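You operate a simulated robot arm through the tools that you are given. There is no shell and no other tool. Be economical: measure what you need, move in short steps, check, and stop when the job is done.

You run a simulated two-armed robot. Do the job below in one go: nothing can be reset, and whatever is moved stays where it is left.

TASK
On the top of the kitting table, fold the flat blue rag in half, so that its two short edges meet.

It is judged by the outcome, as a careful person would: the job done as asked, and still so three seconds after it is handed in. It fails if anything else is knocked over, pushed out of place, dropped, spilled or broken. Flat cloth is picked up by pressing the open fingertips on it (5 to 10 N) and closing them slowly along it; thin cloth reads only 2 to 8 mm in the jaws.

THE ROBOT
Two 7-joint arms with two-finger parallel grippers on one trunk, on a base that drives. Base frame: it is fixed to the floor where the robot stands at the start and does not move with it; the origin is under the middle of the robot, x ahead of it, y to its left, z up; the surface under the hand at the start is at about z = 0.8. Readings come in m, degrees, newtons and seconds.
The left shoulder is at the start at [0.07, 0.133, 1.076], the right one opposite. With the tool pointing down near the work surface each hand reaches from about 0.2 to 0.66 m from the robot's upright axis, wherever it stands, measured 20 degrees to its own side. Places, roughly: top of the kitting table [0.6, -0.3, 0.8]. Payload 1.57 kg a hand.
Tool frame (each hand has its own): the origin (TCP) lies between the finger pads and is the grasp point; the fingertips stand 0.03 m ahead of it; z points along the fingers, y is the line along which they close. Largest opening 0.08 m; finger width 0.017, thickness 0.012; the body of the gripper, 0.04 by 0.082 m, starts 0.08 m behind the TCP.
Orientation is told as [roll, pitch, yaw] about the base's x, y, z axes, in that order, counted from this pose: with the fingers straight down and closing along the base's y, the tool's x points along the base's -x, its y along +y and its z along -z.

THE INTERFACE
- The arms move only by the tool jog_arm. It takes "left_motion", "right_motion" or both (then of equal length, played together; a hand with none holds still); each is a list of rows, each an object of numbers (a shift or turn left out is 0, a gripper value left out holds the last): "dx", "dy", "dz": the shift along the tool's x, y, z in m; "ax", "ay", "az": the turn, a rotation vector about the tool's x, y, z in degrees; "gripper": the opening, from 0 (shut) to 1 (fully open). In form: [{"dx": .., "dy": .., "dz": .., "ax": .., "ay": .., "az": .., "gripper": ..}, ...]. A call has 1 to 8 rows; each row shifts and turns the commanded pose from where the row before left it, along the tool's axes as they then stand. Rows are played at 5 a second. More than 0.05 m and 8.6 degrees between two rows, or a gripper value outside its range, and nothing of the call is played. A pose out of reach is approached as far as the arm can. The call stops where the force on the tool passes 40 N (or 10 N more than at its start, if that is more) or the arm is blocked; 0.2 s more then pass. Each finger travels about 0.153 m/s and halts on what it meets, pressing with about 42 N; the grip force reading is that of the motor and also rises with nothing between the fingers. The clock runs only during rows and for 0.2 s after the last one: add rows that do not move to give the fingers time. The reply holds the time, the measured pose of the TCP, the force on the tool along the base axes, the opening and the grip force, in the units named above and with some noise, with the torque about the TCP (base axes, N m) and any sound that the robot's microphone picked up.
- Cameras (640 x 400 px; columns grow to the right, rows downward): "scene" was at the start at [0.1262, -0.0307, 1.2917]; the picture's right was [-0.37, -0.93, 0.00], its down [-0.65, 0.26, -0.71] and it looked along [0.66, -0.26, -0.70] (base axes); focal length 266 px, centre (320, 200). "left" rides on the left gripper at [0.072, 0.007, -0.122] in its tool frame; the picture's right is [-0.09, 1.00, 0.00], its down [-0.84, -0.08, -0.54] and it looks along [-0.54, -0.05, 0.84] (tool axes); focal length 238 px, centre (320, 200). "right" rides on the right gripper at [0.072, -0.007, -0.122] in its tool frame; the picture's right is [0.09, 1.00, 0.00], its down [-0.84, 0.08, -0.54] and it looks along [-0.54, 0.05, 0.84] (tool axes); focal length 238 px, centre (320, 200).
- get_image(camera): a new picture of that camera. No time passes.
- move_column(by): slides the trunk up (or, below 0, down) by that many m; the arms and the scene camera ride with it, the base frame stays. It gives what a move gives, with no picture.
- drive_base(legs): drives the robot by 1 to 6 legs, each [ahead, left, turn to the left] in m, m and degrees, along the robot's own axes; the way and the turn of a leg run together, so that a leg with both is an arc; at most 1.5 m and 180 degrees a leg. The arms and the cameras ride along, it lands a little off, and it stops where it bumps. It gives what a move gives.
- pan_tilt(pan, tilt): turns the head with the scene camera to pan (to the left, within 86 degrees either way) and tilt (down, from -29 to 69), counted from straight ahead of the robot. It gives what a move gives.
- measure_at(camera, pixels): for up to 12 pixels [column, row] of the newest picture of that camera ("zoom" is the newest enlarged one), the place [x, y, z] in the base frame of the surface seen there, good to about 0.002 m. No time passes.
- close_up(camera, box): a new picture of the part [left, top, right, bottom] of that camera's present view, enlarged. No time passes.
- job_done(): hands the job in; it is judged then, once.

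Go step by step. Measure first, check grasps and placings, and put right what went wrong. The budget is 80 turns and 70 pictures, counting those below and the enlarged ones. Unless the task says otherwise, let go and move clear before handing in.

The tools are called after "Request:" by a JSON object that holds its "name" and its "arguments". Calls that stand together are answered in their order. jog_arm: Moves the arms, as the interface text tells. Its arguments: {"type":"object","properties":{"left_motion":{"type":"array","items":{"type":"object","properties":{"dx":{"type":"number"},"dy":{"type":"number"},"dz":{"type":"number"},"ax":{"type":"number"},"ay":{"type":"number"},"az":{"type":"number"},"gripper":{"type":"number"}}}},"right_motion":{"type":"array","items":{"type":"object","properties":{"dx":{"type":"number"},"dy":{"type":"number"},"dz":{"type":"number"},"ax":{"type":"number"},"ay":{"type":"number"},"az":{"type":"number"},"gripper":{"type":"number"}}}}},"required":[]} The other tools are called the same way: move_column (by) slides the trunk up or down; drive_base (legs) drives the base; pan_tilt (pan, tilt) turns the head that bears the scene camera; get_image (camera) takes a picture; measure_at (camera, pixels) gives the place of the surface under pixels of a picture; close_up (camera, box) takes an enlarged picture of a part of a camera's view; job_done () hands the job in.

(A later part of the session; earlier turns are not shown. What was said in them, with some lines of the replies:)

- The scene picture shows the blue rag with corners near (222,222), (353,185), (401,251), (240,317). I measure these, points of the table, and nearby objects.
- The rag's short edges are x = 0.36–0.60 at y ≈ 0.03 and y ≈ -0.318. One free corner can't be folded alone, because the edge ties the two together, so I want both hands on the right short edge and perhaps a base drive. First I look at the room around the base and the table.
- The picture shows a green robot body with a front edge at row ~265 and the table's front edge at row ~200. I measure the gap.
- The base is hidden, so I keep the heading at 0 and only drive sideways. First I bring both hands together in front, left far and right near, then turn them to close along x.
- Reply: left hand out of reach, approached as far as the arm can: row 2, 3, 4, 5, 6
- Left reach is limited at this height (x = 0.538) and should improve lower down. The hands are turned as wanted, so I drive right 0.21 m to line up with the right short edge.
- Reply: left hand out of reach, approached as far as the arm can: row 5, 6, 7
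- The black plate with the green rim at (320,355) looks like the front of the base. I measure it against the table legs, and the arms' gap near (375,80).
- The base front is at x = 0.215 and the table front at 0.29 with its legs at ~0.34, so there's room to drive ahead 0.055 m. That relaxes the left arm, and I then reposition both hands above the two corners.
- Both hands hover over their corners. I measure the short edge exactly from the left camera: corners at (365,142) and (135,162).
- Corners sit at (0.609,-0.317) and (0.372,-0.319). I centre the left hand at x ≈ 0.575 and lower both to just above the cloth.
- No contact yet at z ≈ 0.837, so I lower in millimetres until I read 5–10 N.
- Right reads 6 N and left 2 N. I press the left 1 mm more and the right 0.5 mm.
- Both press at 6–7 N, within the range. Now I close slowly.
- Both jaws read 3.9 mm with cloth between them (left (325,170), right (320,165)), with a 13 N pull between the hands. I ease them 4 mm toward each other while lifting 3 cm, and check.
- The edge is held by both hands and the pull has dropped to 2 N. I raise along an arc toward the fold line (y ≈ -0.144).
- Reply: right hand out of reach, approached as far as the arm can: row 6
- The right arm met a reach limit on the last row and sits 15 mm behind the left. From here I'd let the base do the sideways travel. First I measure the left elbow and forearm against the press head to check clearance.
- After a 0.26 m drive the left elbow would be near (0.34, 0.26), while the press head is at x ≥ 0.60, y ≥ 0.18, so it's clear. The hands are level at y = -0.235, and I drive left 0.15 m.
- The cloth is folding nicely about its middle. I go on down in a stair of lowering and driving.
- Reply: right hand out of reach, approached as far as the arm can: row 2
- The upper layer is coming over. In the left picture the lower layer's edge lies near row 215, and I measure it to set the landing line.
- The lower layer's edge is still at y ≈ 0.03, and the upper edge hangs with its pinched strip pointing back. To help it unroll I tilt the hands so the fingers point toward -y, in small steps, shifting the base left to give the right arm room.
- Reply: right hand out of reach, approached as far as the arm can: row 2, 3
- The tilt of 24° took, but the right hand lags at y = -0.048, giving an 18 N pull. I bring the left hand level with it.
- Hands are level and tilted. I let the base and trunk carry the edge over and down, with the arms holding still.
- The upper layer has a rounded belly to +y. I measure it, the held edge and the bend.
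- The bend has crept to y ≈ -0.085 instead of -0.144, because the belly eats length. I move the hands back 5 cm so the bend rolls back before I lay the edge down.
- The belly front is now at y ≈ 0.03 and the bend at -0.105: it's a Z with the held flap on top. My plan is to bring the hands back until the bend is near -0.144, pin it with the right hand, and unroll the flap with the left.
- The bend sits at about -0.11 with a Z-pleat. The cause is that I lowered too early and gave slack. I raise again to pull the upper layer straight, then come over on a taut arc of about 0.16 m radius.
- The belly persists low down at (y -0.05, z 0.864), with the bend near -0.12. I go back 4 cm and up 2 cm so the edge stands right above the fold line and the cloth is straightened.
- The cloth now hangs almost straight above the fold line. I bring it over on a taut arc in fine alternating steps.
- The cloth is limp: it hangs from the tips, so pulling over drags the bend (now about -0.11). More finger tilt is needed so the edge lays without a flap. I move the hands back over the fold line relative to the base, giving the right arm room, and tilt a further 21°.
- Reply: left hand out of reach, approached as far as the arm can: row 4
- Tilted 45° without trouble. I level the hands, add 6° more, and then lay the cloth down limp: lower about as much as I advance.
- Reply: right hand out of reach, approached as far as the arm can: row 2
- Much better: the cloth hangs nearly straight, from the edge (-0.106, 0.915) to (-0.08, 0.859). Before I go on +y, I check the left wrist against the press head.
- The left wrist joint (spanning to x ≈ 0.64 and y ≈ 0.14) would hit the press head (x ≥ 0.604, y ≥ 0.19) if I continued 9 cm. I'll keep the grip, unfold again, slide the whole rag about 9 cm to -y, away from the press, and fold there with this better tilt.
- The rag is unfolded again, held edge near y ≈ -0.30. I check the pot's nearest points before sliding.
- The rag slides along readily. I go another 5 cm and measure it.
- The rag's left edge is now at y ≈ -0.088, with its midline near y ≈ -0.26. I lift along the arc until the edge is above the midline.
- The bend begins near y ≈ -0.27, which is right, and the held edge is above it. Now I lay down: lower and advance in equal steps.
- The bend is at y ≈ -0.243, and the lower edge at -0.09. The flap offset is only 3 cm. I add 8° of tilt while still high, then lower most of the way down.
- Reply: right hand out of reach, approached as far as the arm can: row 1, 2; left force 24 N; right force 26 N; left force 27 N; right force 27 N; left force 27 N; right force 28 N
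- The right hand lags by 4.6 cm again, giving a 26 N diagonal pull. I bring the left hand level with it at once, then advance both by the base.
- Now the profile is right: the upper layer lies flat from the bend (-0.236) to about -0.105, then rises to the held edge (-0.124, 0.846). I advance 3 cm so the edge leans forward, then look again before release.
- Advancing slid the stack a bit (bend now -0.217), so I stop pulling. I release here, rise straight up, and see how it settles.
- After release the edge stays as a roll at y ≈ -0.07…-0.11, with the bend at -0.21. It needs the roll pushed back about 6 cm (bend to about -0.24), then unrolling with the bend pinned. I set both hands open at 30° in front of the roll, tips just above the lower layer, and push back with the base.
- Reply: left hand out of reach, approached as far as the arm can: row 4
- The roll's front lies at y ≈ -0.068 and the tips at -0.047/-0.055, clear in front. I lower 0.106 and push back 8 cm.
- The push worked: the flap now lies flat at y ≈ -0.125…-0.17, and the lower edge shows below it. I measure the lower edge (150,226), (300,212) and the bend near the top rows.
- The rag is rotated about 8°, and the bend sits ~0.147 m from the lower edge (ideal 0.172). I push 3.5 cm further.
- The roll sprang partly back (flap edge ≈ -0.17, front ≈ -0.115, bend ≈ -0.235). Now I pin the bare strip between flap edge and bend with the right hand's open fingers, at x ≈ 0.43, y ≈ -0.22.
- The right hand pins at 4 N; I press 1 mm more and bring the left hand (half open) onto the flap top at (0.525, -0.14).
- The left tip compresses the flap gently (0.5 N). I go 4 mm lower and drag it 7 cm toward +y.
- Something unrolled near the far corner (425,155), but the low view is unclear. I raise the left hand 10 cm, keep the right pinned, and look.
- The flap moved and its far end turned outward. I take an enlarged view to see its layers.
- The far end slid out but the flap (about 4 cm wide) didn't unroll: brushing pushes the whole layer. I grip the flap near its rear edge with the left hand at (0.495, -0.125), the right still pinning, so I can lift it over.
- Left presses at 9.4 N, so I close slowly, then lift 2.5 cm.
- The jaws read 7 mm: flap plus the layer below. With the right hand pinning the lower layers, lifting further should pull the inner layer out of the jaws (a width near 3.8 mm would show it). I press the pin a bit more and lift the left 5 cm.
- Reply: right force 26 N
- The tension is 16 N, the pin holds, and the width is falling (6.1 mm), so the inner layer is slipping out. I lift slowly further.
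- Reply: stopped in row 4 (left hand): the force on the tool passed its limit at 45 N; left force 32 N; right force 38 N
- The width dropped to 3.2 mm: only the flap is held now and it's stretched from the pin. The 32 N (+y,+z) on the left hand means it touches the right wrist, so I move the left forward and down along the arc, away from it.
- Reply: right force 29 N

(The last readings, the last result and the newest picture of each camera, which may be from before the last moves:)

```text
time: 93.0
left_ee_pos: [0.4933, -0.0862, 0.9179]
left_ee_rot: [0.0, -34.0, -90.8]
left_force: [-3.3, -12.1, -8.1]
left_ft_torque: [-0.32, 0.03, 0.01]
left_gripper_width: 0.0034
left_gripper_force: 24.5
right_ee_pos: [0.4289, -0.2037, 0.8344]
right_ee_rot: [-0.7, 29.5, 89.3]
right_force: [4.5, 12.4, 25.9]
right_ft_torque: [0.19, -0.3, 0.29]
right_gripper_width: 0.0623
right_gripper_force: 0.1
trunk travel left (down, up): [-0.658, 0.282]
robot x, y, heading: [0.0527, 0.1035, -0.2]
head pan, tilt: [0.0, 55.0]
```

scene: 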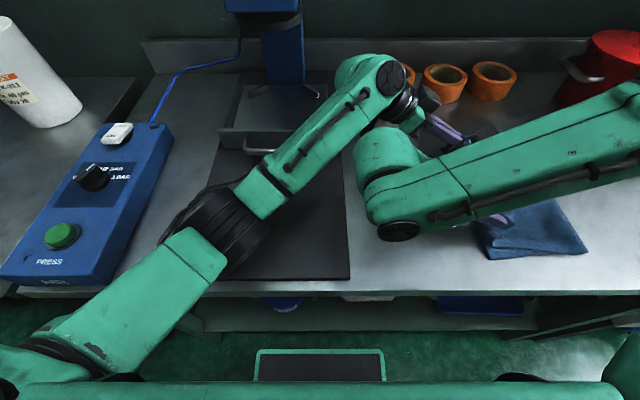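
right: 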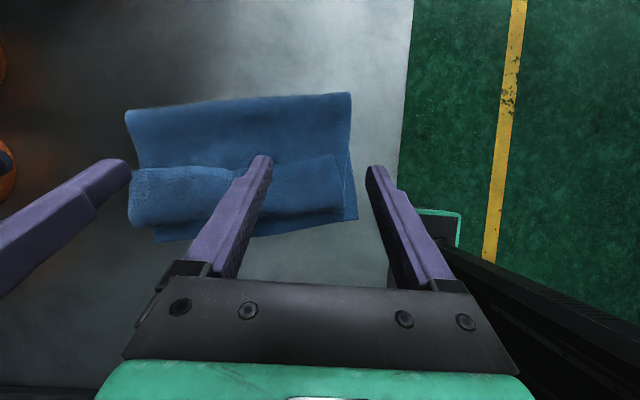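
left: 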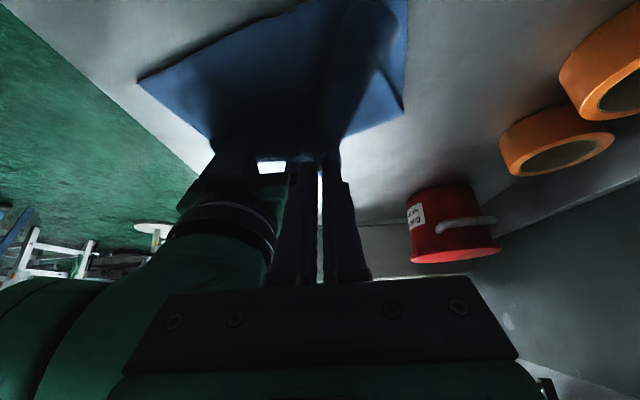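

Contact is gone and the cloth is taut from the pin (14 N). I follow the arc down with slight slack.

Request:
{"name": "jog_arm", "arguments": {"left_motion": [{"dx": 0.0103, "dz": 0.0082}, {"dx": 0.0103, "dz": 0.0082}, {"dx": 0.0098, "dz": 0.0073}, {"dx": 0.0098, "dz": 0.0073}, {"dx": 0.0084, "dz": 0.0107}, {}]}}

Request:
{"name": "get_image", "arguments": {"camera": "left"}}

Request:
{"name": "measure_at", "arguments": {"camera": "left", "pixels": [[200, 100], [200, 120], [200, 140], [200, 160], [250, 100], [250, 120], [250, 140], [380, 80], [380, 100], [380, 120], [380, 140], [420, 120]]}}

```text
time: 94.4
left_ee_pos: [0.494, -0.0682, 0.8581]
left_ee_rot: [0.2, -34.2, -90.8]
left_force: [-0.1, -5.6, 0.5]
left_ft_torque: [-0.19, 0.08, 0.03]
left_gripper_width: 0.0033
left_gripper_force: 24.1
right_ee_pos: [0.4272, -0.2039, 0.8349]
right_ee_rot: [-0.4, 29.5, 89.3]
right_force: [7.0, 5.2, 26.1]
right_ft_torque: [-0.04, -0.15, 0.17]
right_gripper_width: 0.0618
right_gripper_force: 0.0
trunk travel left (down, up): [-0.658, 0.282]
robot x, y, heading: [0.0506, 0.1001, -0.2]
head pan, tilt: [0.0, 55.0]
```

```text
7 pictures are left
```

left: 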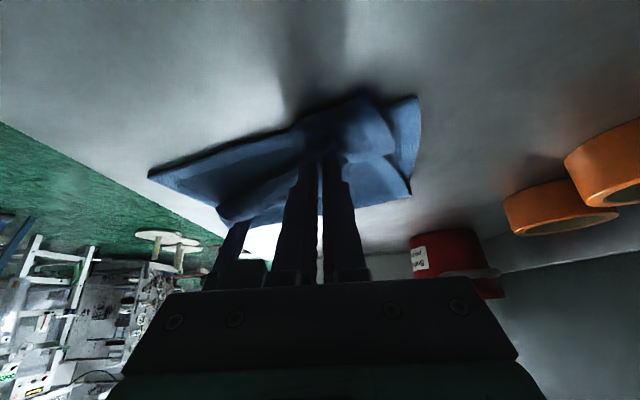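

```text
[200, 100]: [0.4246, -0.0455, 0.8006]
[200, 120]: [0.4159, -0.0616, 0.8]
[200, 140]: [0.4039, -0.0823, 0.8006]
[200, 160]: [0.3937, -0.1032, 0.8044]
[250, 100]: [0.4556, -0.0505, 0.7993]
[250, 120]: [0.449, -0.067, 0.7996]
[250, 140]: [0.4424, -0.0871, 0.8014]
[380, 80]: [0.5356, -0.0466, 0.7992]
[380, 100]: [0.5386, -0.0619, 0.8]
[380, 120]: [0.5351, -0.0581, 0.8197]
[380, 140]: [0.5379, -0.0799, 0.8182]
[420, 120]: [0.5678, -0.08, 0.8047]
```

The centre of the top edge is now forward and low (about y -0.085, z 0.833), with the pin still holding. I set it down 1.5 cm with 1 cm of slack, release, rise and look.

Request:
{"name": "jog_arm", "arguments": {"left_motion": [{"dz": 0.009}, {"dz": 0.009}, {"gripper": 0.15}, {"gripper": 0.3}, {}, {"dx": -0.0166, "dz": -0.025}, {"dx": -0.0166, "dz": -0.025}, {"dx": -0.0166, "dz": -0.025}]}}

Request:
{"name": "close_up", "arguments": {"camera": "left", "box": [120, 20, 440, 220]}}

Request:
{"name": "measure_at", "arguments": {"camera": "zoom", "pixels": [[100, 200], [160, 260], [200, 200], [260, 200], [320, 160], [320, 220], [380, 150], [400, 200], [450, 130], [460, 180], [500, 150], [520, 220]]}}

```text
time: 96.2
left_ee_pos: [0.4933, -0.0781, 0.9339]
left_ee_rot: [0.1, -34.1, -90.8]
left_force: [0.4, 0.2, 0.0]
left_ft_torque: [-0.02, -0.01, 0.02]
left_gripper_width: 0.0239
left_gripper_force: 0.1
right_ee_pos: [0.4262, -0.204, 0.8352]
right_ee_rot: [-0.3, 29.7, 89.3]
right_force: [-1.5, 0.4, 24.4]
right_ft_torque: [-0.13, 0.17, -0.04]
right_gripper_width: 0.0622
right_gripper_force: 0.0
trunk travel left (down, up): [-0.658, 0.282]
robot x, y, heading: [0.0569, 0.1002, -0.3]
head pan, tilt: [0.0, 55.0]
```

```text
2.00 times, centred on (280, 120) of left
```

zoom: 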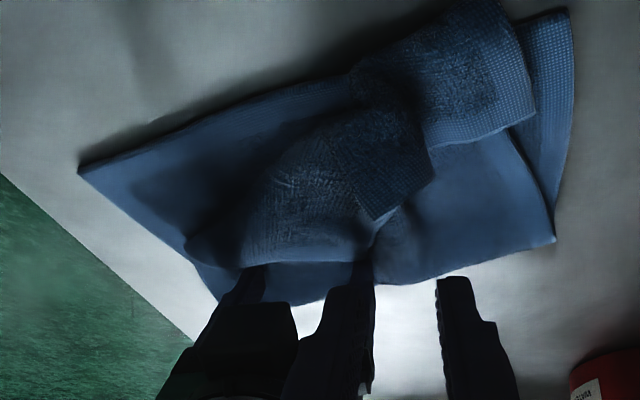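

```text
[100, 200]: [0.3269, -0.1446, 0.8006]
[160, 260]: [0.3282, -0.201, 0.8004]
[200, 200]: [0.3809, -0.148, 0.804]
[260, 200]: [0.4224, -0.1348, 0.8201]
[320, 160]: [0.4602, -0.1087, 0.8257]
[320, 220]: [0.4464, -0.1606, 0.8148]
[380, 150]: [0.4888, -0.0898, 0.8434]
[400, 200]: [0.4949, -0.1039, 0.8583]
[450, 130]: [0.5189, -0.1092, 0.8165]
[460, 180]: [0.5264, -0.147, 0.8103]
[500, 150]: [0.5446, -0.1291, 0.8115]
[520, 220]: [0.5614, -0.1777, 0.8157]
```

The flap is still folded back at both ends, with its centre standing up as a tent at (0.494, -0.105, z 0.858). I can grip that tent without pressing on the lower layers, then rotate it forward. First I move the right pin to x ≈ 0.385, out of the left hand's way, and bring the left hand to 5° tilt.

Request:
{"name": "jog_arm", "arguments": {"right_motion": [{"dx": 0.0149, "dz": -0.026}, {"dy": 0.021, "dx": 0.007, "dz": 0.004, "gripper": 0.4}, {"dy": 0.021}, {"dx": -0.0075, "dz": 0.013}, {"dx": -0.0065, "dz": 0.0115}, {}], "left_motion": [{"ay": 7.25, "gripper": 0.5}, {"ay": 7.25}, {"ay": 7.25}, {"ay": 7.25}, {}, {}]}}

Request:
{"name": "get_image", "arguments": {"camera": "left"}}

Request:
{"name": "measure_at", "arguments": {"camera": "left", "pixels": [[280, 130], [300, 130], [310, 120], [310, 140], [320, 130], [320, 150], [320, 110], [340, 130], [360, 110], [260, 140], [240, 130], [380, 130]]}}

```text
time: 97.6
left_ee_pos: [0.4953, -0.0802, 0.9334]
left_ee_rot: [0.1, -5.1, -90.8]
left_force: [0.0, 0.3, -0.6]
left_ft_torque: [-0.02, 0.01, -0.01]
left_gripper_width: 0.04
left_gripper_force: 0.1
right_ee_pos: [0.3966, -0.2119, 0.8355]
right_ee_rot: [-0.5, 29.7, 89.3]
right_force: [0.2, -0.1, 10.5]
right_ft_torque: [-0.07, 0.02, -0.01]
right_gripper_width: 0.0318
right_gripper_force: 0.0
right hand out of reach, approached as far as the arm can: row 3
trunk travel left (down, up): [-0.658, 0.282]
robot x, y, heading: [0.054, 0.1025, -0.3]
head pan, tilt: [0.0, 55.0]
```

```text
5 pictures are left
```

left: 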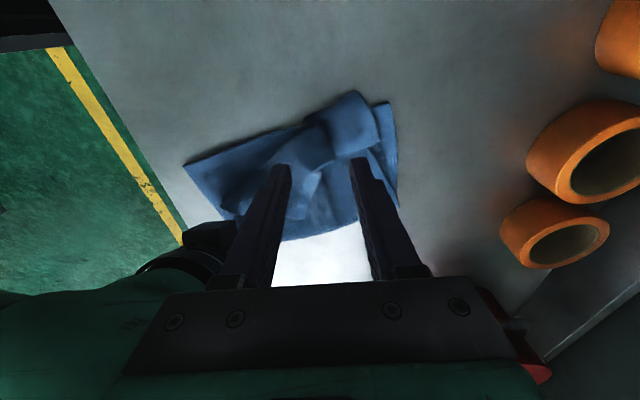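

```text
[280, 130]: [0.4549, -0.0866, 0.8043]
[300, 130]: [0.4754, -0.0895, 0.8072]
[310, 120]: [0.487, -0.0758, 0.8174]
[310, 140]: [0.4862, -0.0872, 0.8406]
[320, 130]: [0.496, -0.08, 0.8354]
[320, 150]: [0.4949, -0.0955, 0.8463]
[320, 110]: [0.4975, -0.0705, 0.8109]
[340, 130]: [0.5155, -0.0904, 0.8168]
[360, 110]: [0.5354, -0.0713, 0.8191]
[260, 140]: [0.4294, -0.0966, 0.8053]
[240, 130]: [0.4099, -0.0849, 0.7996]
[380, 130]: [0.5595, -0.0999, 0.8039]
```

The tent's crest is at (0.49, -0.09…-0.105, z 0.846–0.858). I straddle it with tips at z ≈ 0.835 and close.

Request:
{"name": "jog_arm", "arguments": {"left_motion": [{"dx": -0.008, "dz": 0.0345, "dy": -0.003}, {"dx": -0.008, "dz": 0.0345}, {}, {"gripper": 0.3}, {"gripper": 0.15}, {"gripper": 0.05}, {"gripper": 0.0}, {}]}}

Request:
{"name": "jog_arm", "arguments": {"left_motion": [{"dz": -0.015}, {"dz": -0.015}, {"dz": -0.01}, {}]}}

```text
time: 99.4
left_ee_pos: [0.4913, -0.1006, 0.8672]
left_ee_rot: [0.1, -5.1, -90.6]
left_force: [0.0, -0.2, -0.1]
left_ft_torque: [-0.02, 0.0, 0.0]
left_gripper_width: 0.005
left_gripper_force: 25.6
right_ee_pos: [0.3945, -0.2117, 0.8342]
right_ee_rot: [-0.3, 29.7, 89.3]
right_force: [3.6, -2.6, 19.4]
right_ft_torque: [-0.2, -0.08, 0.03]
right_gripper_width: 0.0315
right_gripper_force: 0.0
trunk travel left (down, up): [-0.658, 0.282]
robot x, y, heading: [0.0524, 0.1025, -0.2]
head pan, tilt: [0.0, 55.0]
```

```text
time: 100.4
left_ee_pos: [0.4917, -0.098, 0.9053]
left_ee_rot: [0.0, -5.0, -90.7]
left_force: [-0.3, 0.7, 0.0]
left_ft_torque: [-0.02, 0.02, 0.01]
left_gripper_width: 0.0046
left_gripper_force: 25.0
right_ee_pos: [0.3961, -0.2114, 0.8336]
right_ee_rot: [-0.4, 29.5, 89.3]
right_force: [2.2, 2.1, 11.2]
right_ft_torque: [0.0, 0.0, 0.0]
right_gripper_width: 0.0317
right_gripper_force: 0.1
trunk travel left (down, up): [-0.658, 0.282]
robot x, y, heading: [0.056, 0.1012, -0.2]
head pan, tilt: [0.0, 55.0]
```

The jaws hold a single ridge (4.6 mm). With the edge up, I rotate the left hand forward by 50° so the edge turns toward +y.

Request:
{"name": "jog_arm", "arguments": {"left_motion": [{"ay": -8.3}, {"ay": -8.3}, {"ay": -8.3}, {"ay": -8.3}, {"ay": -8.3}, {"ay": -8.3}, {}]}}

Request:
{"name": "jog_arm", "arguments": {"left_motion": [{"dx": -0.008, "dz": -0.0057}, {"dx": -0.008, "dz": -0.0057}, {}]}}

Request:
{"name": "get_image", "arguments": {"camera": "left"}}

Request:
{"name": "measure_at", "arguments": {"camera": "left", "pixels": [[320, 150], [320, 120], [320, 90], [320, 60], [320, 30], [250, 130], [250, 90], [250, 60], [380, 130], [380, 90], [380, 60], [200, 90]]}}

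```text
time: 102.0
left_ee_pos: [0.4922, -0.0975, 0.9061]
left_ee_rot: [0.2, -55.0, -90.8]
left_force: [-0.7, -1.7, 0.1]
left_ft_torque: [0.01, -0.03, 0.01]
left_gripper_width: 0.0048
left_gripper_force: 25.2
right_ee_pos: [0.396, -0.2119, 0.8346]
right_ee_rot: [-0.4, 29.4, 89.2]
right_force: [1.2, -2.6, 13.8]
right_ft_torque: [-0.21, -0.01, 0.0]
right_gripper_width: 0.0317
right_gripper_force: 0.1
trunk travel left (down, up): [-0.658, 0.282]
robot x, y, heading: [0.056, 0.105, -0.2]
head pan, tilt: [0.0, 55.0]
```

```text
time: 102.8
left_ee_pos: [0.492, -0.0978, 0.9249]
left_ee_rot: [0.1, -54.8, -90.9]
left_force: [-0.3, 0.1, -0.6]
left_ft_torque: [-0.03, 0.01, 0.01]
left_gripper_width: 0.0046
left_gripper_force: 25.2
right_ee_pos: [0.3941, -0.2133, 0.8335]
right_ee_rot: [-0.3, 29.5, 89.3]
right_force: [0.6, -1.7, 14.5]
right_ft_torque: [-0.15, -0.01, 0.02]
right_gripper_width: 0.0317
right_gripper_force: 0.1
trunk travel left (down, up): [-0.658, 0.282]
robot x, y, heading: [0.0547, 0.1019, -0.4]
head pan, tilt: [0.0, 55.0]
```

```text
4 pictures are left
```

left: 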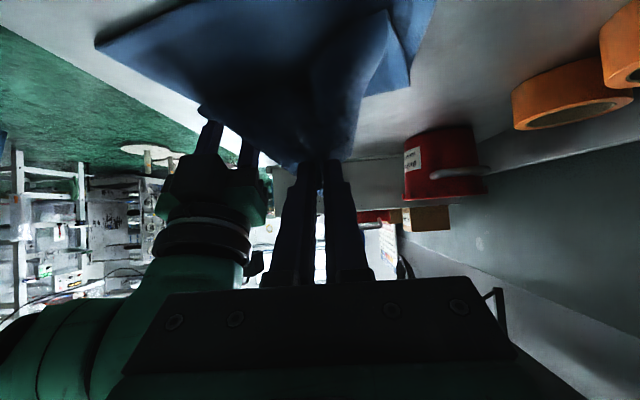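

```text
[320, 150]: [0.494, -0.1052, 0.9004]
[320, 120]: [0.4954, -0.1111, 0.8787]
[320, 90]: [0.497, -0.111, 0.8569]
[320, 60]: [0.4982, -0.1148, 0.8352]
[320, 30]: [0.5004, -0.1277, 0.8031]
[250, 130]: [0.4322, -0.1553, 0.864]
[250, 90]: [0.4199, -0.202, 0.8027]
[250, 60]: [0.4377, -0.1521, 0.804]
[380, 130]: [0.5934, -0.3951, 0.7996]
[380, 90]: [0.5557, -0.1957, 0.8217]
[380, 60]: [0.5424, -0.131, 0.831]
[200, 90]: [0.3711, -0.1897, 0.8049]
```

The held edge is at (0.494, -0.105, 0.90) and the cloth hangs straight under it. I carry it forward and down on the pinned arc.

Request:
{"name": "jog_arm", "arguments": {"left_motion": [{"dx": 0.0159, "dz": -0.0027}, {"dx": 0.0159, "dz": -0.0026}, {"dx": 0.0131, "dz": 0.0031}, {"dx": 0.0131, "dz": 0.0031}, {"dx": 0.0152, "dz": 0.0045}, {"dx": 0.0152, "dz": 0.0045}, {}]}}

```text
time: 104.4
left_ee_pos: [0.4943, -0.054, 0.8474]
left_ee_rot: [0.0, -54.8, -90.7]
left_force: [0.1, 0.0, 0.8]
left_ft_torque: [-0.01, 0.02, 0.0]
left_gripper_width: 0.0046
left_gripper_force: 24.7
right_ee_pos: [0.3951, -0.2133, 0.8344]
right_ee_rot: [-0.3, 29.5, 89.3]
right_force: [1.3, -2.8, 13.6]
right_ft_torque: [-0.15, -0.03, 0.0]
right_gripper_width: 0.0315
right_gripper_force: 0.1
trunk travel left (down, up): [-0.658, 0.282]
robot x, y, heading: [0.0555, 0.1077, -0.1]
head pan, tilt: [0.0, 55.0]
```

No tension yet, so I draw it 3 cm further forward at the same height to pull the flap out.

Request:
{"name": "jog_arm", "arguments": {"left_motion": [{"dx": 0.0057, "dz": -0.0082}, {"dx": 0.0057, "dz": -0.0082}, {"dx": 0.0057, "dz": -0.0082}, {}]}}

Request:
{"name": "get_image", "arguments": {"camera": "right"}}

Request:
{"name": "measure_at", "arguments": {"camera": "right", "pixels": [[150, 120], [150, 160], [150, 200], [150, 240], [200, 120], [200, 160], [200, 200], [200, 240], [100, 160], [100, 200], [240, 200], [280, 200]]}}

```text
time: 105.4
left_ee_pos: [0.4931, -0.0241, 0.8468]
left_ee_rot: [0.0, -54.8, -90.8]
left_force: [-2.4, -4.7, 0.1]
left_ft_torque: [-0.17, 0.03, -0.05]
left_gripper_width: 0.0049
left_gripper_force: 25.0
right_ee_pos: [0.3946, -0.2122, 0.8351]
right_ee_rot: [-0.4, 29.5, 89.3]
right_force: [3.0, 4.1, 13.3]
right_ft_torque: [0.03, -0.06, 0.12]
right_gripper_width: 0.0317
right_gripper_force: 0.1
trunk travel left (down, up): [-0.658, 0.282]
robot x, y, heading: [0.0513, 0.1023, -0.5]
head pan, tilt: [0.0, 55.0]
```

```text
3 pictures are left
```

right: 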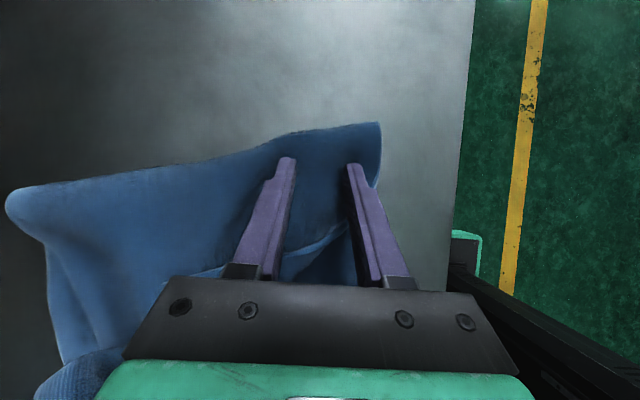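

```text
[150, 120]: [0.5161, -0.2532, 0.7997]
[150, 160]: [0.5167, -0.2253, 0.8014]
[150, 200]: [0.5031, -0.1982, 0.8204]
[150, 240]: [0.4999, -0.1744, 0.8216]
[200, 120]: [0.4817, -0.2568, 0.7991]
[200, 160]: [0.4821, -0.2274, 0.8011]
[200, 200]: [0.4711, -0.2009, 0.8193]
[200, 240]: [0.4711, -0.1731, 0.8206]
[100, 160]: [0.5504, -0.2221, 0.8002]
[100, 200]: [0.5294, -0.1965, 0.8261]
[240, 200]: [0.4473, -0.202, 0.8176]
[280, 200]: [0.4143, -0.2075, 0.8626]
```

The cloth is taut (4.7 N), with the centre of the top edge drawn out to y ≈ -0.05. I ease back 1 cm, lower to the cloth, release, and withdraw along the fingers (+y and up).

Request:
{"name": "jog_arm", "arguments": {"left_motion": [{"dx": -0.0057, "dz": 0.0082}, {"dx": 0.0082, "dz": 0.0057}, {"gripper": 0.15}, {"gripper": 0.3}, {"dz": -0.03}, {"dz": -0.03}, {"dx": -0.03, "dz": -0.02}, {"dx": -0.03, "dz": -0.02}]}}

Request:
{"name": "close_up", "arguments": {"camera": "left", "box": [100, 0, 500, 250]}}

Request:
{"name": "measure_at", "arguments": {"camera": "zoom", "pixels": [[200, 150], [250, 100], [250, 150], [250, 200], [300, 100], [300, 150], [300, 200], [350, 100], [350, 150], [400, 100], [400, 150], [450, 100]]}}

```text
time: 107.2
left_ee_pos: [0.4931, 0.0123, 0.9439]
left_ee_rot: [0.1, -54.8, -90.9]
left_force: [-0.5, 0.1, 0.2]
left_ft_torque: [0.01, -0.04, -0.04]
left_gripper_width: 0.0241
left_gripper_force: 0.1
right_ee_pos: [0.3949, -0.2119, 0.8354]
right_ee_rot: [-0.3, 29.5, 89.3]
right_force: [1.1, 0.5, 13.0]
right_ft_torque: [-0.1, 0.04, -0.01]
right_gripper_width: 0.0318
right_gripper_force: 0.1
trunk travel left (down, up): [-0.658, 0.282]
robot x, y, heading: [0.0529, 0.1007, -0.5]
head pan, tilt: [0.0, 55.0]
```

```text
1.60 times, centred on (300, 125) of left
```

zoom: 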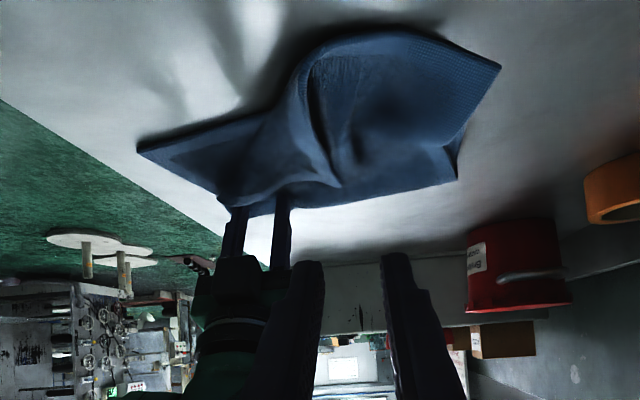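

```text
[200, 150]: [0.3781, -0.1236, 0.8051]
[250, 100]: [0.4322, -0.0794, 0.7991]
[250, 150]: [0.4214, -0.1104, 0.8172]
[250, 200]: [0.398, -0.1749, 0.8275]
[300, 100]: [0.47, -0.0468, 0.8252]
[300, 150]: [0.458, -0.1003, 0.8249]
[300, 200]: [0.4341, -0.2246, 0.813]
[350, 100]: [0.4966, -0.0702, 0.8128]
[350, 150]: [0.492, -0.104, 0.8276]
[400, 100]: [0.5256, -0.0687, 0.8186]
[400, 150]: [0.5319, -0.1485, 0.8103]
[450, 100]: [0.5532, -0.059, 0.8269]
```

The far half of the top layer is now unrolled and flat out to its corner (500,65). Only the near corner is still back, by the right pin. I measure its outline in this picture.

Request:
{"name": "measure_at", "arguments": {"camera": "zoom", "pixels": [[222, 200], [235, 203], [260, 190], [290, 175], [325, 180], [300, 70], [340, 45], [495, 68], [145, 150], [455, 175], [270, 160], [230, 190]]}}

```text
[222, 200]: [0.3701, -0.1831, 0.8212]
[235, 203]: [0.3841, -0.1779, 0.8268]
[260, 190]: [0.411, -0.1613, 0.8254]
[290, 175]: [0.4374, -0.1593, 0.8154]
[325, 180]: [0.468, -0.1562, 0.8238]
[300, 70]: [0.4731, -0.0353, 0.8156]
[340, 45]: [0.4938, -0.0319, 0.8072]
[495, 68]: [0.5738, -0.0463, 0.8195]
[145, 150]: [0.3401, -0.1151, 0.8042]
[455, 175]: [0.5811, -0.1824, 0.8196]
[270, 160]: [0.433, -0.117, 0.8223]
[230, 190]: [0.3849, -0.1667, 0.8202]
```

The near end is a triangular flap: its fold line runs from (0.475,-0.035) to (0.37,-0.18), with the rag's corner resting at about (0.468,-0.156). It should be flipped to about (0.36,-0.10), the lower corner being at (0.34,-0.115). I'll pin the far half with the left hand and flip the corner with the right, so I free the right hand and bring the left above (0.535,-0.14).

Request:
{"name": "jog_arm", "arguments": {"left_motion": [{"ay": 7.5}, {"ay": 7.5}, {"dx": -0.011, "dz": 0.0386, "dy": 0.0105}, {"dx": -0.011, "dz": 0.0386, "dy": 0.0105}, {"dx": -0.011, "dz": 0.0386, "dy": 0.0105}, {"dx": -0.011, "dz": 0.0386, "dy": 0.0105}, {"dx": 0.006, "dz": 0.0072}, {}], "right_motion": [{"dx": 0.0165, "dz": -0.029}, {"dx": 0.0165, "dz": -0.029}, {"dx": 0.0165, "dz": -0.029}, {"ay": -7.4}, {"ay": -7.4}, {"ay": -7.4}, {"ay": -7.4}, {}]}}

Request:
{"name": "jog_arm", "arguments": {"left_motion": [{"dx": 0.003, "dz": 0.0036}, {"dx": 0.002, "dz": 0.0024}, {}, {}, {}, {}, {}, {}], "right_motion": [{"az": 8.2}, {"az": 8.2}, {"az": 8.2}, {"az": 8.2}, {"az": 8.2}, {"az": 8.2}, {"az": 8.2}, {"az": 8.2}]}}

```text
time: 109.0
left_ee_pos: [0.5355, -0.1216, 0.8429]
left_ee_rot: [0.0, -39.8, -90.6]
left_force: [-0.5, -0.3, 0.2]
left_ft_torque: [0.01, 0.0, 0.01]
left_gripper_width: 0.024
left_gripper_force: 0.1
right_ee_pos: [0.3962, -0.213, 0.9346]
right_ee_rot: [-0.3, -0.2, 89.5]
right_force: [-0.3, 1.5, 0.2]
right_ft_torque: [0.0, 0.04, 0.04]
right_gripper_width: 0.0321
right_gripper_force: 0.1
trunk travel left (down, up): [-0.658, 0.282]
robot x, y, heading: [0.0557, 0.1037, -0.3]
head pan, tilt: [0.0, 55.0]
```

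```text
time: 110.8
left_ee_pos: [0.5344, -0.1222, 0.8353]
left_ee_rot: [0.0, -39.8, -90.8]
left_force: [0.7, -0.6, 1.1]
left_ft_torque: [0.01, 0.0, 0.0]
left_gripper_width: 0.0239
left_gripper_force: 0.1
right_ee_pos: [0.3956, -0.2135, 0.9344]
right_ee_rot: [0.0, -0.2, 23.8]
right_force: [0.1, 1.2, 0.4]
right_ft_torque: [0.0, -0.02, -0.03]
right_gripper_width: 0.0321
right_gripper_force: 0.0
trunk travel left (down, up): [-0.658, 0.282]
robot x, y, heading: [0.0523, 0.1037, -0.3]
head pan, tilt: [0.0, 55.0]
```

Left touches at 1 N, so I press 1.5 mm more. I bring the right hand to yaw 0 above the flap corner and look.

Request:
{"name": "jog_arm", "arguments": {"left_motion": [{"dx": 0.001, "dz": 0.0012}, {}, {}, {}, {}, {}], "right_motion": [{"az": 8}, {"az": 8}, {"az": 8}, {"dx": -0.025, "dy": 0.02}, {"dx": -0.025, "dy": 0.02}, {}]}}

Request:
{"name": "get_image", "arguments": {"camera": "right"}}

Request:
{"name": "measure_at", "arguments": {"camera": "right", "pixels": [[280, 80], [320, 80], [360, 80], [280, 110], [320, 110], [360, 110], [320, 140], [350, 140], [280, 140], [400, 110], [400, 140], [430, 100]]}}

```text
time: 112.2
left_ee_pos: [0.5342, -0.1229, 0.8347]
left_ee_rot: [0.0, -39.7, -90.8]
left_force: [0.8, 1.3, 2.8]
left_ft_torque: [-0.03, 0.0, -0.02]
left_gripper_width: 0.0238
left_gripper_force: 0.1
right_ee_pos: [0.4457, -0.173, 0.9347]
right_ee_rot: [0.2, -0.2, -0.2]
right_force: [0.2, -1.2, 0.1]
right_ft_torque: [0.05, 0.04, -0.01]
right_gripper_width: 0.0321
right_gripper_force: 0.1
trunk travel left (down, up): [-0.658, 0.282]
robot x, y, heading: [0.0544, 0.1004, -0.1]
head pan, tilt: [0.0, 55.0]
```

```text
1 pictures are left
```

right: 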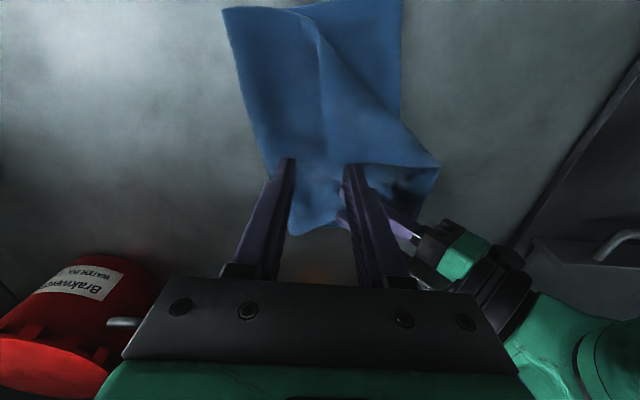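

```text
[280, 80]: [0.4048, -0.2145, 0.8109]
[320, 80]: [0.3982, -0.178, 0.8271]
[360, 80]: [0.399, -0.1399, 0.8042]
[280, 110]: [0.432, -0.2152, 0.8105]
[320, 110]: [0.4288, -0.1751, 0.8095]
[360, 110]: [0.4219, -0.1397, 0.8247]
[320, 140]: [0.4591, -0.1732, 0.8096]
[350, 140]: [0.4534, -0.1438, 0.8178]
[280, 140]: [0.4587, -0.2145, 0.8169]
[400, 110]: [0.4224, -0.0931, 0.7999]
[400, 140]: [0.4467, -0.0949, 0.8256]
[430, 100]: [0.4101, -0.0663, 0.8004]
```

I measure more points of the flap in this picture (its edge seems to run from (315,40) to (335,150)).

Request:
{"name": "measure_at", "arguments": {"camera": "right", "pixels": [[300, 15], [315, 15], [330, 15], [345, 15], [315, 40], [325, 40], [335, 40], [350, 45], [320, 60], [335, 60], [350, 70], [330, 100]]}}

Request:
{"name": "measure_at", "arguments": {"camera": "right", "pixels": [[340, 100], [350, 100], [345, 120], [335, 120], [335, 150], [375, 120], [390, 130], [400, 10], [228, 12], [435, 165], [420, 150], [345, 155]]}}

```text
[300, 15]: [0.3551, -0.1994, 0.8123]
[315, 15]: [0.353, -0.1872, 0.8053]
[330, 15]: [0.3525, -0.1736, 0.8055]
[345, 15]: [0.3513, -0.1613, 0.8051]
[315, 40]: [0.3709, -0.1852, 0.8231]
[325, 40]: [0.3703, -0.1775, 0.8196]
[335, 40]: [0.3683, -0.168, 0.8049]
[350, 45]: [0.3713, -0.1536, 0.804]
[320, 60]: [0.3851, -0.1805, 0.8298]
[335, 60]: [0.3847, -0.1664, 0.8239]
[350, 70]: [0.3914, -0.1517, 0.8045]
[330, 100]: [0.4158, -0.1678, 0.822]
```

```text
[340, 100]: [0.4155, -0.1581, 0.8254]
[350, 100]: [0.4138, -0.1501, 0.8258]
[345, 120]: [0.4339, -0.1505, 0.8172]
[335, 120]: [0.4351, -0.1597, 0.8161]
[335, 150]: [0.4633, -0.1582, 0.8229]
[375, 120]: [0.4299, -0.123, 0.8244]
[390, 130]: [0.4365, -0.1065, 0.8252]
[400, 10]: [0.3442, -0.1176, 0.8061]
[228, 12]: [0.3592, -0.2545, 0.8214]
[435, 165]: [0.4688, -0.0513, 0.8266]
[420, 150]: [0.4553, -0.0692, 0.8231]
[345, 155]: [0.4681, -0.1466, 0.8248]
```

The corner of the flap is at about (0.466,-0.155), raised to z 0.824. I bring the right hand to (0.457,-0.148) just above it and touch down lightly.

Request:
{"name": "jog_arm", "arguments": {"right_motion": [{"dx": -0.011, "dy": 0.025}, {"dz": 0.04}, {"dz": 0.04}, {"dz": 0.005}, {}]}}

Request:
{"name": "jog_arm", "arguments": {"right_motion": [{"dz": 0.004}, {}]}}

```text
time: 113.4
left_ee_pos: [0.5336, -0.1215, 0.834]
left_ee_rot: [0.0, -39.7, -90.7]
left_force: [0.1, 0.3, 3.2]
left_ft_torque: [-0.05, -0.03, -0.03]
left_gripper_width: 0.0241
left_gripper_force: 0.1
right_ee_pos: [0.4562, -0.1485, 0.8494]
right_ee_rot: [0.2, -0.1, -0.1]
right_force: [0.5, 0.5, 0.5]
right_ft_torque: [0.0, -0.01, 0.0]
right_gripper_width: 0.0321
right_gripper_force: 0.0
trunk travel left (down, up): [-0.658, 0.282]
robot x, y, heading: [0.0567, 0.1028, -0.1]
head pan, tilt: [0.0, 55.0]
```

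```text
time: 114.0
left_ee_pos: [0.5339, -0.1225, 0.8346]
left_ee_rot: [0.1, -39.8, -90.6]
left_force: [0.8, 0.0, 3.2]
left_ft_torque: [-0.03, 0.0, 0.0]
left_gripper_width: 0.0237
left_gripper_force: 0.0
right_ee_pos: [0.4564, -0.148, 0.8449]
right_ee_rot: [0.1, -0.2, -0.2]
right_force: [-1.2, 0.4, -0.3]
right_ft_torque: [-0.01, 0.0, 0.0]
right_gripper_width: 0.0319
right_gripper_force: 0.0
trunk travel left (down, up): [-0.658, 0.282]
robot x, y, heading: [0.0583, 0.1039, -0.1]
head pan, tilt: [0.0, 55.0]
```

Tips at z 0.815 and still light. I go 2 mm lower, then close slowly.

Request:
{"name": "jog_arm", "arguments": {"right_motion": [{"dz": 0.002}, {"dz": 0.001}, {}]}}

Request:
{"name": "jog_arm", "arguments": {"right_motion": [{"gripper": 0.34}, {"gripper": 0.27}, {"gripper": 0.2}, {"gripper": 0.13}, {"gripper": 0.07}, {"gripper": 0.0}, {}, {}]}}

```text
time: 114.8
left_ee_pos: [0.5344, -0.1218, 0.8346]
left_ee_rot: [0.2, -39.8, -90.6]
left_force: [0.1, 0.3, 3.2]
left_ft_torque: [-0.06, 0.0, -0.02]
left_gripper_width: 0.0241
left_gripper_force: 0.1
right_ee_pos: [0.4556, -0.1483, 0.8417]
right_ee_rot: [0.1, -0.2, -0.1]
right_force: [0.4, -0.2, 1.5]
right_ft_torque: [0.03, -0.02, -0.03]
right_gripper_width: 0.0317
right_gripper_force: 0.1
trunk travel left (down, up): [-0.658, 0.282]
robot x, y, heading: [0.057, 0.105, -0.1]
head pan, tilt: [0.0, 55.0]
```

```text
time: 116.6
left_ee_pos: [0.5339, -0.122, 0.8344]
left_ee_rot: [0.2, -39.8, -90.7]
left_force: [0.4, -0.9, 3.0]
left_ft_torque: [-0.04, -0.01, 0.01]
left_gripper_width: 0.024
left_gripper_force: 0.1
right_ee_pos: [0.4558, -0.1499, 0.8429]
right_ee_rot: [0.1, -0.1, -0.1]
right_force: [-0.3, 1.2, 1.2]
right_ft_torque: [0.05, 0.03, 0.02]
right_gripper_width: 0.0046
right_gripper_force: 24.8
trunk travel left (down, up): [-0.658, 0.282]
robot x, y, heading: [0.0558, 0.1031, -0.4]
head pan, tilt: [0.0, 55.0]
```

The grip reads 4.6 mm, a single layer at light force. I lift 4 cm and tilt the fingers to point +x (35°) so the corner turns over toward the robot, then free the left hand upward.

Request:
{"name": "jog_arm", "arguments": {"right_motion": [{"dz": -0.02}, {"dz": -0.02}, {"ay": -7}, {"ay": -7}, {"ay": -7}, {"ay": -7}, {"ay": -7}, {}]}}

Request:
{"name": "jog_arm", "arguments": {"left_motion": [{"dx": -0.0257, "dz": -0.0306}, {"dx": -0.0257, "dz": -0.0306}, {}]}}

```text
time: 118.4
left_ee_pos: [0.5344, -0.1222, 0.835]
left_ee_rot: [0.1, -39.6, -90.7]
left_force: [0.2, 0.1, 2.9]
left_ft_torque: [-0.01, -0.03, 0.0]
left_gripper_width: 0.0239
left_gripper_force: 0.1
right_ee_pos: [0.4732, -0.1302, 0.8923]
right_ee_rot: [-1.3, -27.4, 5.8]
right_force: [-0.2, -1.0, -0.4]
right_ft_torque: [0.02, -0.03, -0.05]
right_gripper_width: 0.0046
right_gripper_force: 24.7
right hand out of reach, approached as far as the arm can: row 5, 6, 7
trunk travel left (down, up): [-0.658, 0.282]
robot x, y, heading: [0.0511, 0.0999, -0.2]
head pan, tilt: [0.0, 55.0]
```

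```text
time: 119.2
left_ee_pos: [0.5338, -0.1213, 0.9139]
left_ee_rot: [0.0, -39.9, -90.7]
left_force: [0.2, -0.5, -0.1]
left_ft_torque: [0.02, 0.0, -0.02]
left_gripper_width: 0.024
left_gripper_force: 0.0
right_ee_pos: [0.4729, -0.1293, 0.8943]
right_ee_rot: [-1.3, -27.4, 5.9]
right_force: [0.1, -0.2, -0.9]
right_ft_torque: [0.0, 0.02, -0.02]
right_gripper_width: 0.0045
right_gripper_force: 24.9
trunk travel left (down, up): [-0.658, 0.282]
robot x, y, heading: [0.0515, 0.1047, -0.3]
head pan, tilt: [0.0, 55.0]
```

The tilt reached 27° and the tip is at (0.487,-0.13,0.866), still holding 4.5 mm. I carry the corner over by driving back 12 cm and left 4 cm, lowering on the way.

Request:
{"name": "drive_base", "arguments": {"legs": [[-0.06, 0.02, 0]]}}

Request:
{"name": "move_column", "arguments": {"by": -0.015}}

Request:
{"name": "drive_base", "arguments": {"legs": [[-0.055, 0.015, 0]]}}

Request:
{"name": "move_column", "arguments": {"by": -0.025}}

```text
time: 120.2
left_ee_pos: [0.474, -0.1023, 0.9149]
left_ee_rot: [0.0, -39.8, -90.8]
left_force: [0.6, -0.7, 1.0]
left_ft_torque: [-0.02, 0.03, -0.02]
left_gripper_width: 0.024
left_gripper_force: 0.1
right_ee_pos: [0.4144, -0.1095, 0.8939]
right_ee_rot: [-1.1, -27.5, 5.8]
right_force: [-1.0, 0.1, 0.1]
right_ft_torque: [0.01, 0.0, -0.05]
right_gripper_width: 0.0046
right_gripper_force: 24.4
trunk travel left (down, up): [-0.658, 0.282]
robot x, y, heading: [-0.0051, 0.1221, -0.1]
head pan, tilt: [0.0, 55.0]
```

```text
time: 120.8
left_ee_pos: [0.4743, -0.1014, 0.8991]
left_ee_rot: [0.2, -39.8, -90.6]
left_force: [-1.0, -0.6, 0.3]
left_ft_torque: [-0.02, -0.01, 0.0]
left_gripper_width: 0.024
left_gripper_force: 0.0
right_ee_pos: [0.4128, -0.109, 0.8788]
right_ee_rot: [-1.1, -27.5, 5.8]
right_force: [-0.5, -0.3, -0.5]
right_ft_torque: [0.0, -0.02, -0.02]
right_gripper_width: 0.0045
right_gripper_force: 25.2
trunk travel left (down, up): [-0.643, 0.297]
robot x, y, heading: [-0.0046, 0.1218, -0.3]
head pan, tilt: [0.0, 55.0]
```

```text
time: 121.8
left_ee_pos: [0.4203, -0.0877, 0.8994]
left_ee_rot: [0.0, -39.6, -90.7]
left_force: [0.7, -0.2, -0.6]
left_ft_torque: [-0.03, -0.01, -0.01]
left_gripper_width: 0.0241
left_gripper_force: 0.2
right_ee_pos: [0.3587, -0.0961, 0.8792]
right_ee_rot: [-1.2, -27.4, 5.8]
right_force: [-0.2, -0.2, 0.5]
right_ft_torque: [0.01, 0.0, -0.04]
right_gripper_width: 0.0046
right_gripper_force: 24.5
trunk travel left (down, up): [-0.643, 0.297]
robot x, y, heading: [-0.0575, 0.1355, -0.4]
head pan, tilt: [0.0, 55.0]
```

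```text
time: 122.5
left_ee_pos: [0.4187, -0.0867, 0.8737]
left_ee_rot: [0.0, -39.8, -90.7]
left_force: [0.0, 0.5, -0.7]
left_ft_torque: [0.03, 0.0, -0.05]
left_gripper_width: 0.0239
left_gripper_force: 0.1
right_ee_pos: [0.3606, -0.0957, 0.8543]
right_ee_rot: [-1.2, -27.4, 5.9]
right_force: [0.7, 0.6, 0.0]
right_ft_torque: [0.03, 0.0, -0.09]
right_gripper_width: 0.0045
right_gripper_force: 25.2
trunk travel left (down, up): [-0.618, 0.322]
robot x, y, heading: [-0.0585, 0.1401, -0.3]
head pan, tilt: [0.0, 55.0]
```

The corner is over and 2 cm above the table at (0.374,-0.096). I draw it 2.5 cm further toward the lower corner, set it down, release, withdraw along the fingers, raise both hands, and use the last picture.

Request:
{"name": "drive_base", "arguments": {"legs": [[-0.02, -0.008, 0]]}}

Request:
{"name": "move_column", "arguments": {"by": -0.01}}

Request:
{"name": "jog_arm", "arguments": {"right_motion": [{"gripper": 0.15}, {"gripper": 0.3}, {}, {"dz": -0.03}, {"dz": -0.03}, {"dz": -0.03}, {}], "left_motion": [{}, {}, {}, {"dx": -0.0257, "dz": -0.0306}, {"dx": -0.0257, "dz": -0.0306}, {}, {}]}}

Request:
{"name": "get_image", "arguments": {"camera": "left"}}

Request:
{"name": "measure_at", "arguments": {"camera": "left", "pixels": [[200, 80], [250, 80], [300, 80], [350, 80], [400, 80], [250, 110], [300, 110], [350, 110], [400, 110], [450, 110], [300, 140], [400, 140]]}}

```text
time: 123.3
left_ee_pos: [0.4004, -0.0936, 0.872]
left_ee_rot: [-0.1, -39.8, -90.6]
left_force: [0.3, 0.8, 0.3]
left_ft_torque: [0.02, 0.01, 0.01]
left_gripper_width: 0.024
left_gripper_force: 0.0
right_ee_pos: [0.3401, -0.1036, 0.8527]
right_ee_rot: [-1.2, -27.4, 5.9]
right_force: [-0.1, 0.5, -0.1]
right_ft_torque: [-0.01, -0.02, -0.02]
right_gripper_width: 0.0044
right_gripper_force: 24.9
trunk travel left (down, up): [-0.618, 0.322]
robot x, y, heading: [-0.0777, 0.1305, -0.2]
head pan, tilt: [0.0, 55.0]
```

```text
time: 123.9
left_ee_pos: [0.3989, -0.0945, 0.8642]
left_ee_rot: [0.0, -39.8, -90.6]
left_force: [-0.4, 0.9, -0.4]
left_ft_torque: [0.0, -0.02, 0.01]
left_gripper_width: 0.0241
left_gripper_force: 0.0
right_ee_pos: [0.3391, -0.1027, 0.8436]
right_ee_rot: [-1.3, -27.4, 5.9]
right_force: [0.3, 0.0, -0.3]
right_ft_torque: [0.02, 0.0, -0.05]
right_gripper_width: 0.0043
right_gripper_force: 24.8
trunk travel left (down, up): [-0.608, 0.332]
robot x, y, heading: [-0.0811, 0.1307, -0.0]
head pan, tilt: [0.0, 55.0]
```

```text
time: 125.5
left_ee_pos: [0.4006, -0.0944, 0.9456]
left_ee_rot: [0.0, -39.6, -90.7]
left_force: [-0.2, -0.2, 0.2]
left_ft_torque: [0.03, 0.01, 0.03]
left_gripper_width: 0.0242
left_gripper_force: 0.0
right_ee_pos: [0.3431, -0.1063, 0.9055]
right_ee_rot: [-1.3, -27.3, 5.8]
right_force: [0.0, -0.4, 0.5]
right_ft_torque: [0.0, 0.0, -0.02]
right_gripper_width: 0.024
right_gripper_force: 0.1
right hand out of reach, approached as far as the arm can: row 4, 5, 6
trunk travel left (down, up): [-0.608, 0.332]
robot x, y, heading: [-0.0807, 0.131, -0.3]
head pan, tilt: [0.0, 55.0]
```

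```text
0 pictures are left
```

left: 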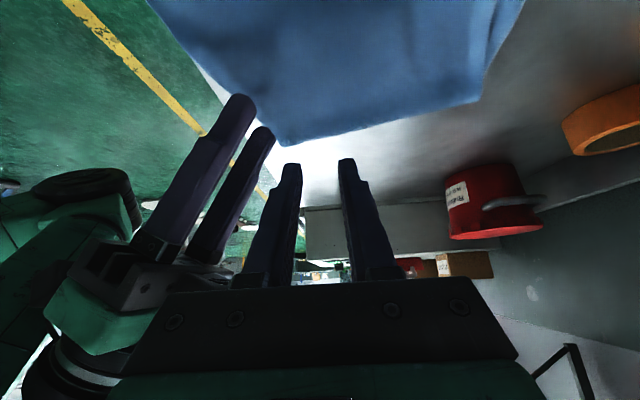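

```text
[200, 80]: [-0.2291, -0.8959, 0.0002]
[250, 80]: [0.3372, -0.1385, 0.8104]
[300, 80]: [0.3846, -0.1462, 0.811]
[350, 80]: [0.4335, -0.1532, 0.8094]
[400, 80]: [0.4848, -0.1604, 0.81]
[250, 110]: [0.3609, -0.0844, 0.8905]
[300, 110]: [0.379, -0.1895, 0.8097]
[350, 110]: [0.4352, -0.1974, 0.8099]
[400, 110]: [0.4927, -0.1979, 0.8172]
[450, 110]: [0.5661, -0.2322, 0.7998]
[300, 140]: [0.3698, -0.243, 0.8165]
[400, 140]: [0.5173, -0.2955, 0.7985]
```

The top now looks smooth at two-layer height (z ≈ 0.810), with no flap left. I measure the rows nearest the meeting edges in this last picture.

Request:
{"name": "measure_at", "arguments": {"camera": "left", "pixels": [[155, 3], [180, 20], [200, 30], [250, 5], [300, 5], [350, 5], [400, 5], [450, 5], [500, 5], [515, 5], [490, 50], [220, 60]]}}

Request:
{"name": "measure_at", "arguments": {"camera": "left", "pixels": [[300, 30], [350, 30], [400, 30], [450, 30], [250, 30], [280, 140], [470, 100], [350, 125], [165, 12], [190, 40], [230, 75], [480, 75]]}}

```text
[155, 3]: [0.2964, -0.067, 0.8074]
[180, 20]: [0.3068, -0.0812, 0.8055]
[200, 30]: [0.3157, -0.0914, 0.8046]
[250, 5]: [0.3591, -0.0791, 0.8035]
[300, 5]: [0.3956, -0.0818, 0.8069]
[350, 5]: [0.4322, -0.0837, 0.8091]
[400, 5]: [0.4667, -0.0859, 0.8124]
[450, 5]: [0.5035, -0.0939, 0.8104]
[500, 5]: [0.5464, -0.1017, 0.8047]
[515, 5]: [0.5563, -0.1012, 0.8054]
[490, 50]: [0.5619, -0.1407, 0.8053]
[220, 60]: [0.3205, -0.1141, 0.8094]
```

```text
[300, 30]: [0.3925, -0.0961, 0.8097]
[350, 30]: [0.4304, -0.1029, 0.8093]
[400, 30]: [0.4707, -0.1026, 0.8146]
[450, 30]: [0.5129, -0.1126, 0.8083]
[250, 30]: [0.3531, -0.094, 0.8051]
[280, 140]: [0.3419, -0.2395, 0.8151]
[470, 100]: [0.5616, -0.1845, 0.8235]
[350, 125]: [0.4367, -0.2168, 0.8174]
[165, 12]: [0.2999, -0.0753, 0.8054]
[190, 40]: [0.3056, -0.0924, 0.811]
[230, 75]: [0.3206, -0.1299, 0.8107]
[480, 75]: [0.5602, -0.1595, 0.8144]
```

The last picture shows the near top corner about 3.5 cm short: single-layer height at (0.353,-0.094) and (0.316,-0.091), while the lower corner reaches (0.297,-0.067). The rest is double and flat. I correct it by a light fingertip drag of the top layer near that corner, and first bring the right tip down over (0.345,-0.128).

Request:
{"name": "drive_base", "arguments": {"legs": [[-0.012, -0.022, 0]]}}

Request:
{"name": "move_column", "arguments": {"by": -0.064}}

Request:
{"name": "move_column", "arguments": {"by": -0.004}}

```text
time: 126.3
left_ee_pos: [0.3892, -0.1141, 0.9434]
left_ee_rot: [-0.1, -39.8, -90.4]
left_force: [0.0, 0.6, 0.1]
left_ft_torque: [0.01, 0.01, 0.0]
left_gripper_width: 0.0241
left_gripper_force: 0.1
right_ee_pos: [0.333, -0.1266, 0.905]
right_ee_rot: [-1.3, -27.4, 5.9]
right_force: [-0.3, 0.5, -0.7]
right_ft_torque: [0.01, 0.04, 0.01]
right_gripper_width: 0.0239
right_gripper_force: 0.1
trunk travel left (down, up): [-0.608, 0.332]
robot x, y, heading: [-0.0939, 0.1081, 0.1]
head pan, tilt: [0.0, 55.0]
```

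```text
time: 127.3
left_ee_pos: [0.389, -0.1157, 0.8799]
left_ee_rot: [0.0, -39.7, -90.6]
left_force: [0.3, -1.2, -0.6]
left_ft_torque: [0.01, -0.02, 0.0]
left_gripper_width: 0.0241
left_gripper_force: 0.1
right_ee_pos: [0.332, -0.1267, 0.8424]
right_ee_rot: [-1.2, -27.4, 6.0]
right_force: [-0.4, 0.4, 1.1]
right_ft_torque: [0.01, -0.01, 0.05]
right_gripper_width: 0.024
right_gripper_force: 0.2
trunk travel left (down, up): [-0.544, 0.396]
robot x, y, heading: [-0.0899, 0.109, -0.3]
head pan, tilt: [0.0, 55.0]
```

```text
time: 127.8
left_ee_pos: [0.3888, -0.1148, 0.8754]
left_ee_rot: [0.1, -39.7, -90.6]
left_force: [0.1, 0.0, 0.2]
left_ft_torque: [0.0, -0.01, -0.01]
left_gripper_width: 0.0241
left_gripper_force: 0.0
right_ee_pos: [0.3329, -0.1268, 0.8383]
right_ee_rot: [-1.2, -27.5, 6.0]
right_force: [0.0, -0.3, 1.9]
right_ft_torque: [0.0, -0.01, -0.01]
right_gripper_width: 0.0238
right_gripper_force: 0.1
trunk travel left (down, up): [-0.54, 0.4]
robot x, y, heading: [-0.0897, 0.1104, -0.4]
head pan, tilt: [0.0, 55.0]
```

A light 1.9 N contact. I drag the top layer 3.5 cm toward the lower edge, rise, and move clear.

Request:
{"name": "drive_base", "arguments": {"legs": [[-0.012, 0.035, 0]]}}

Request:
{"name": "move_column", "arguments": {"by": 0.12}}

Request:
{"name": "drive_base", "arguments": {"legs": [[-0.15, 0, 0]]}}

```text
time: 128.7
left_ee_pos: [0.3764, -0.0799, 0.8771]
left_ee_rot: [0.0, -39.8, -90.6]
left_force: [0.4, -0.2, -0.2]
left_ft_torque: [-0.03, -0.02, 0.03]
left_gripper_width: 0.024
left_gripper_force: 0.0
right_ee_pos: [0.3215, -0.092, 0.8389]
right_ee_rot: [-1.2, -27.6, 5.9]
right_force: [-0.3, 0.3, 0.9]
right_ft_torque: [-0.08, -0.01, -0.03]
right_gripper_width: 0.0242
right_gripper_force: 0.1
trunk travel left (down, up): [-0.54, 0.4]
robot x, y, heading: [-0.105, 0.1443, -0.1]
head pan, tilt: [0.0, 55.0]
```

```text
time: 130.2
left_ee_pos: [0.378, -0.0812, 0.9956]
left_ee_rot: [-0.1, -39.7, -90.6]
left_force: [-0.4, 0.6, 1.0]
left_ft_torque: [0.0, -0.01, -0.02]
left_gripper_width: 0.0238
left_gripper_force: 0.1
right_ee_pos: [0.3218, -0.0926, 0.9571]
right_ee_rot: [-1.2, -27.4, 5.9]
right_force: [0.8, 0.0, -0.5]
right_ft_torque: [-0.01, -0.01, -0.03]
right_gripper_width: 0.0239
right_gripper_force: 0.2
trunk travel left (down, up): [-0.66, 0.28]
robot x, y, heading: [-0.1023, 0.142, 0.0]
head pan, tilt: [0.0, 55.0]
```

```text
time: 131.6
left_ee_pos: [0.2267, -0.0804, 0.9952]
left_ee_rot: [-0.1, -39.7, -90.4]
left_force: [1.0, 0.2, 0.5]
left_ft_torque: [0.0, 0.0, -0.04]
left_gripper_width: 0.0239
left_gripper_force: 0.0
right_ee_pos: [0.1717, -0.0914, 0.9564]
right_ee_rot: [-1.2, -27.4, 6.0]
right_force: [-0.6, 0.3, -0.2]
right_ft_torque: [-0.01, 0.01, 0.01]
right_gripper_width: 0.024
right_gripper_force: 0.0
trunk travel left (down, up): [-0.66, 0.28]
robot x, y, heading: [-0.2569, 0.1428, -0.2]
head pan, tilt: [0.0, 55.0]
```

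The hands are clear with no forces on them, and the picture budget is used up, so I hand the job in.

Request:
{"name": "job_done", "arguments": {}}

```text
The job is handed in.
```

I folded the blue rag in half on the kitting table and handed the job in, but I couldn't confirm that its two short edges meet everywhere.

- **Fold:** in the last picture, both layers lay flat with no flap turned back. The near top corner was about 3.5 cm short of the lower corner.
- **Last correction:** I then dragged that corner about 3.5 cm with light fingertip pressure. I had no pictures left to check the result.
- **Far end:** the far end of the short edges was outside that last picture, so I couldn't check it there.
- **Position:** the rag now sits about 10 cm to the right of where it started, turned roughly 14°. I slid it to keep the left arm clear of the press. Its near corner is close to the table's front edge.
- **Other objects:** I saw no sign that anything else was touched or moved. The two hands bumped each other once. Both have let go and are clear of the table.
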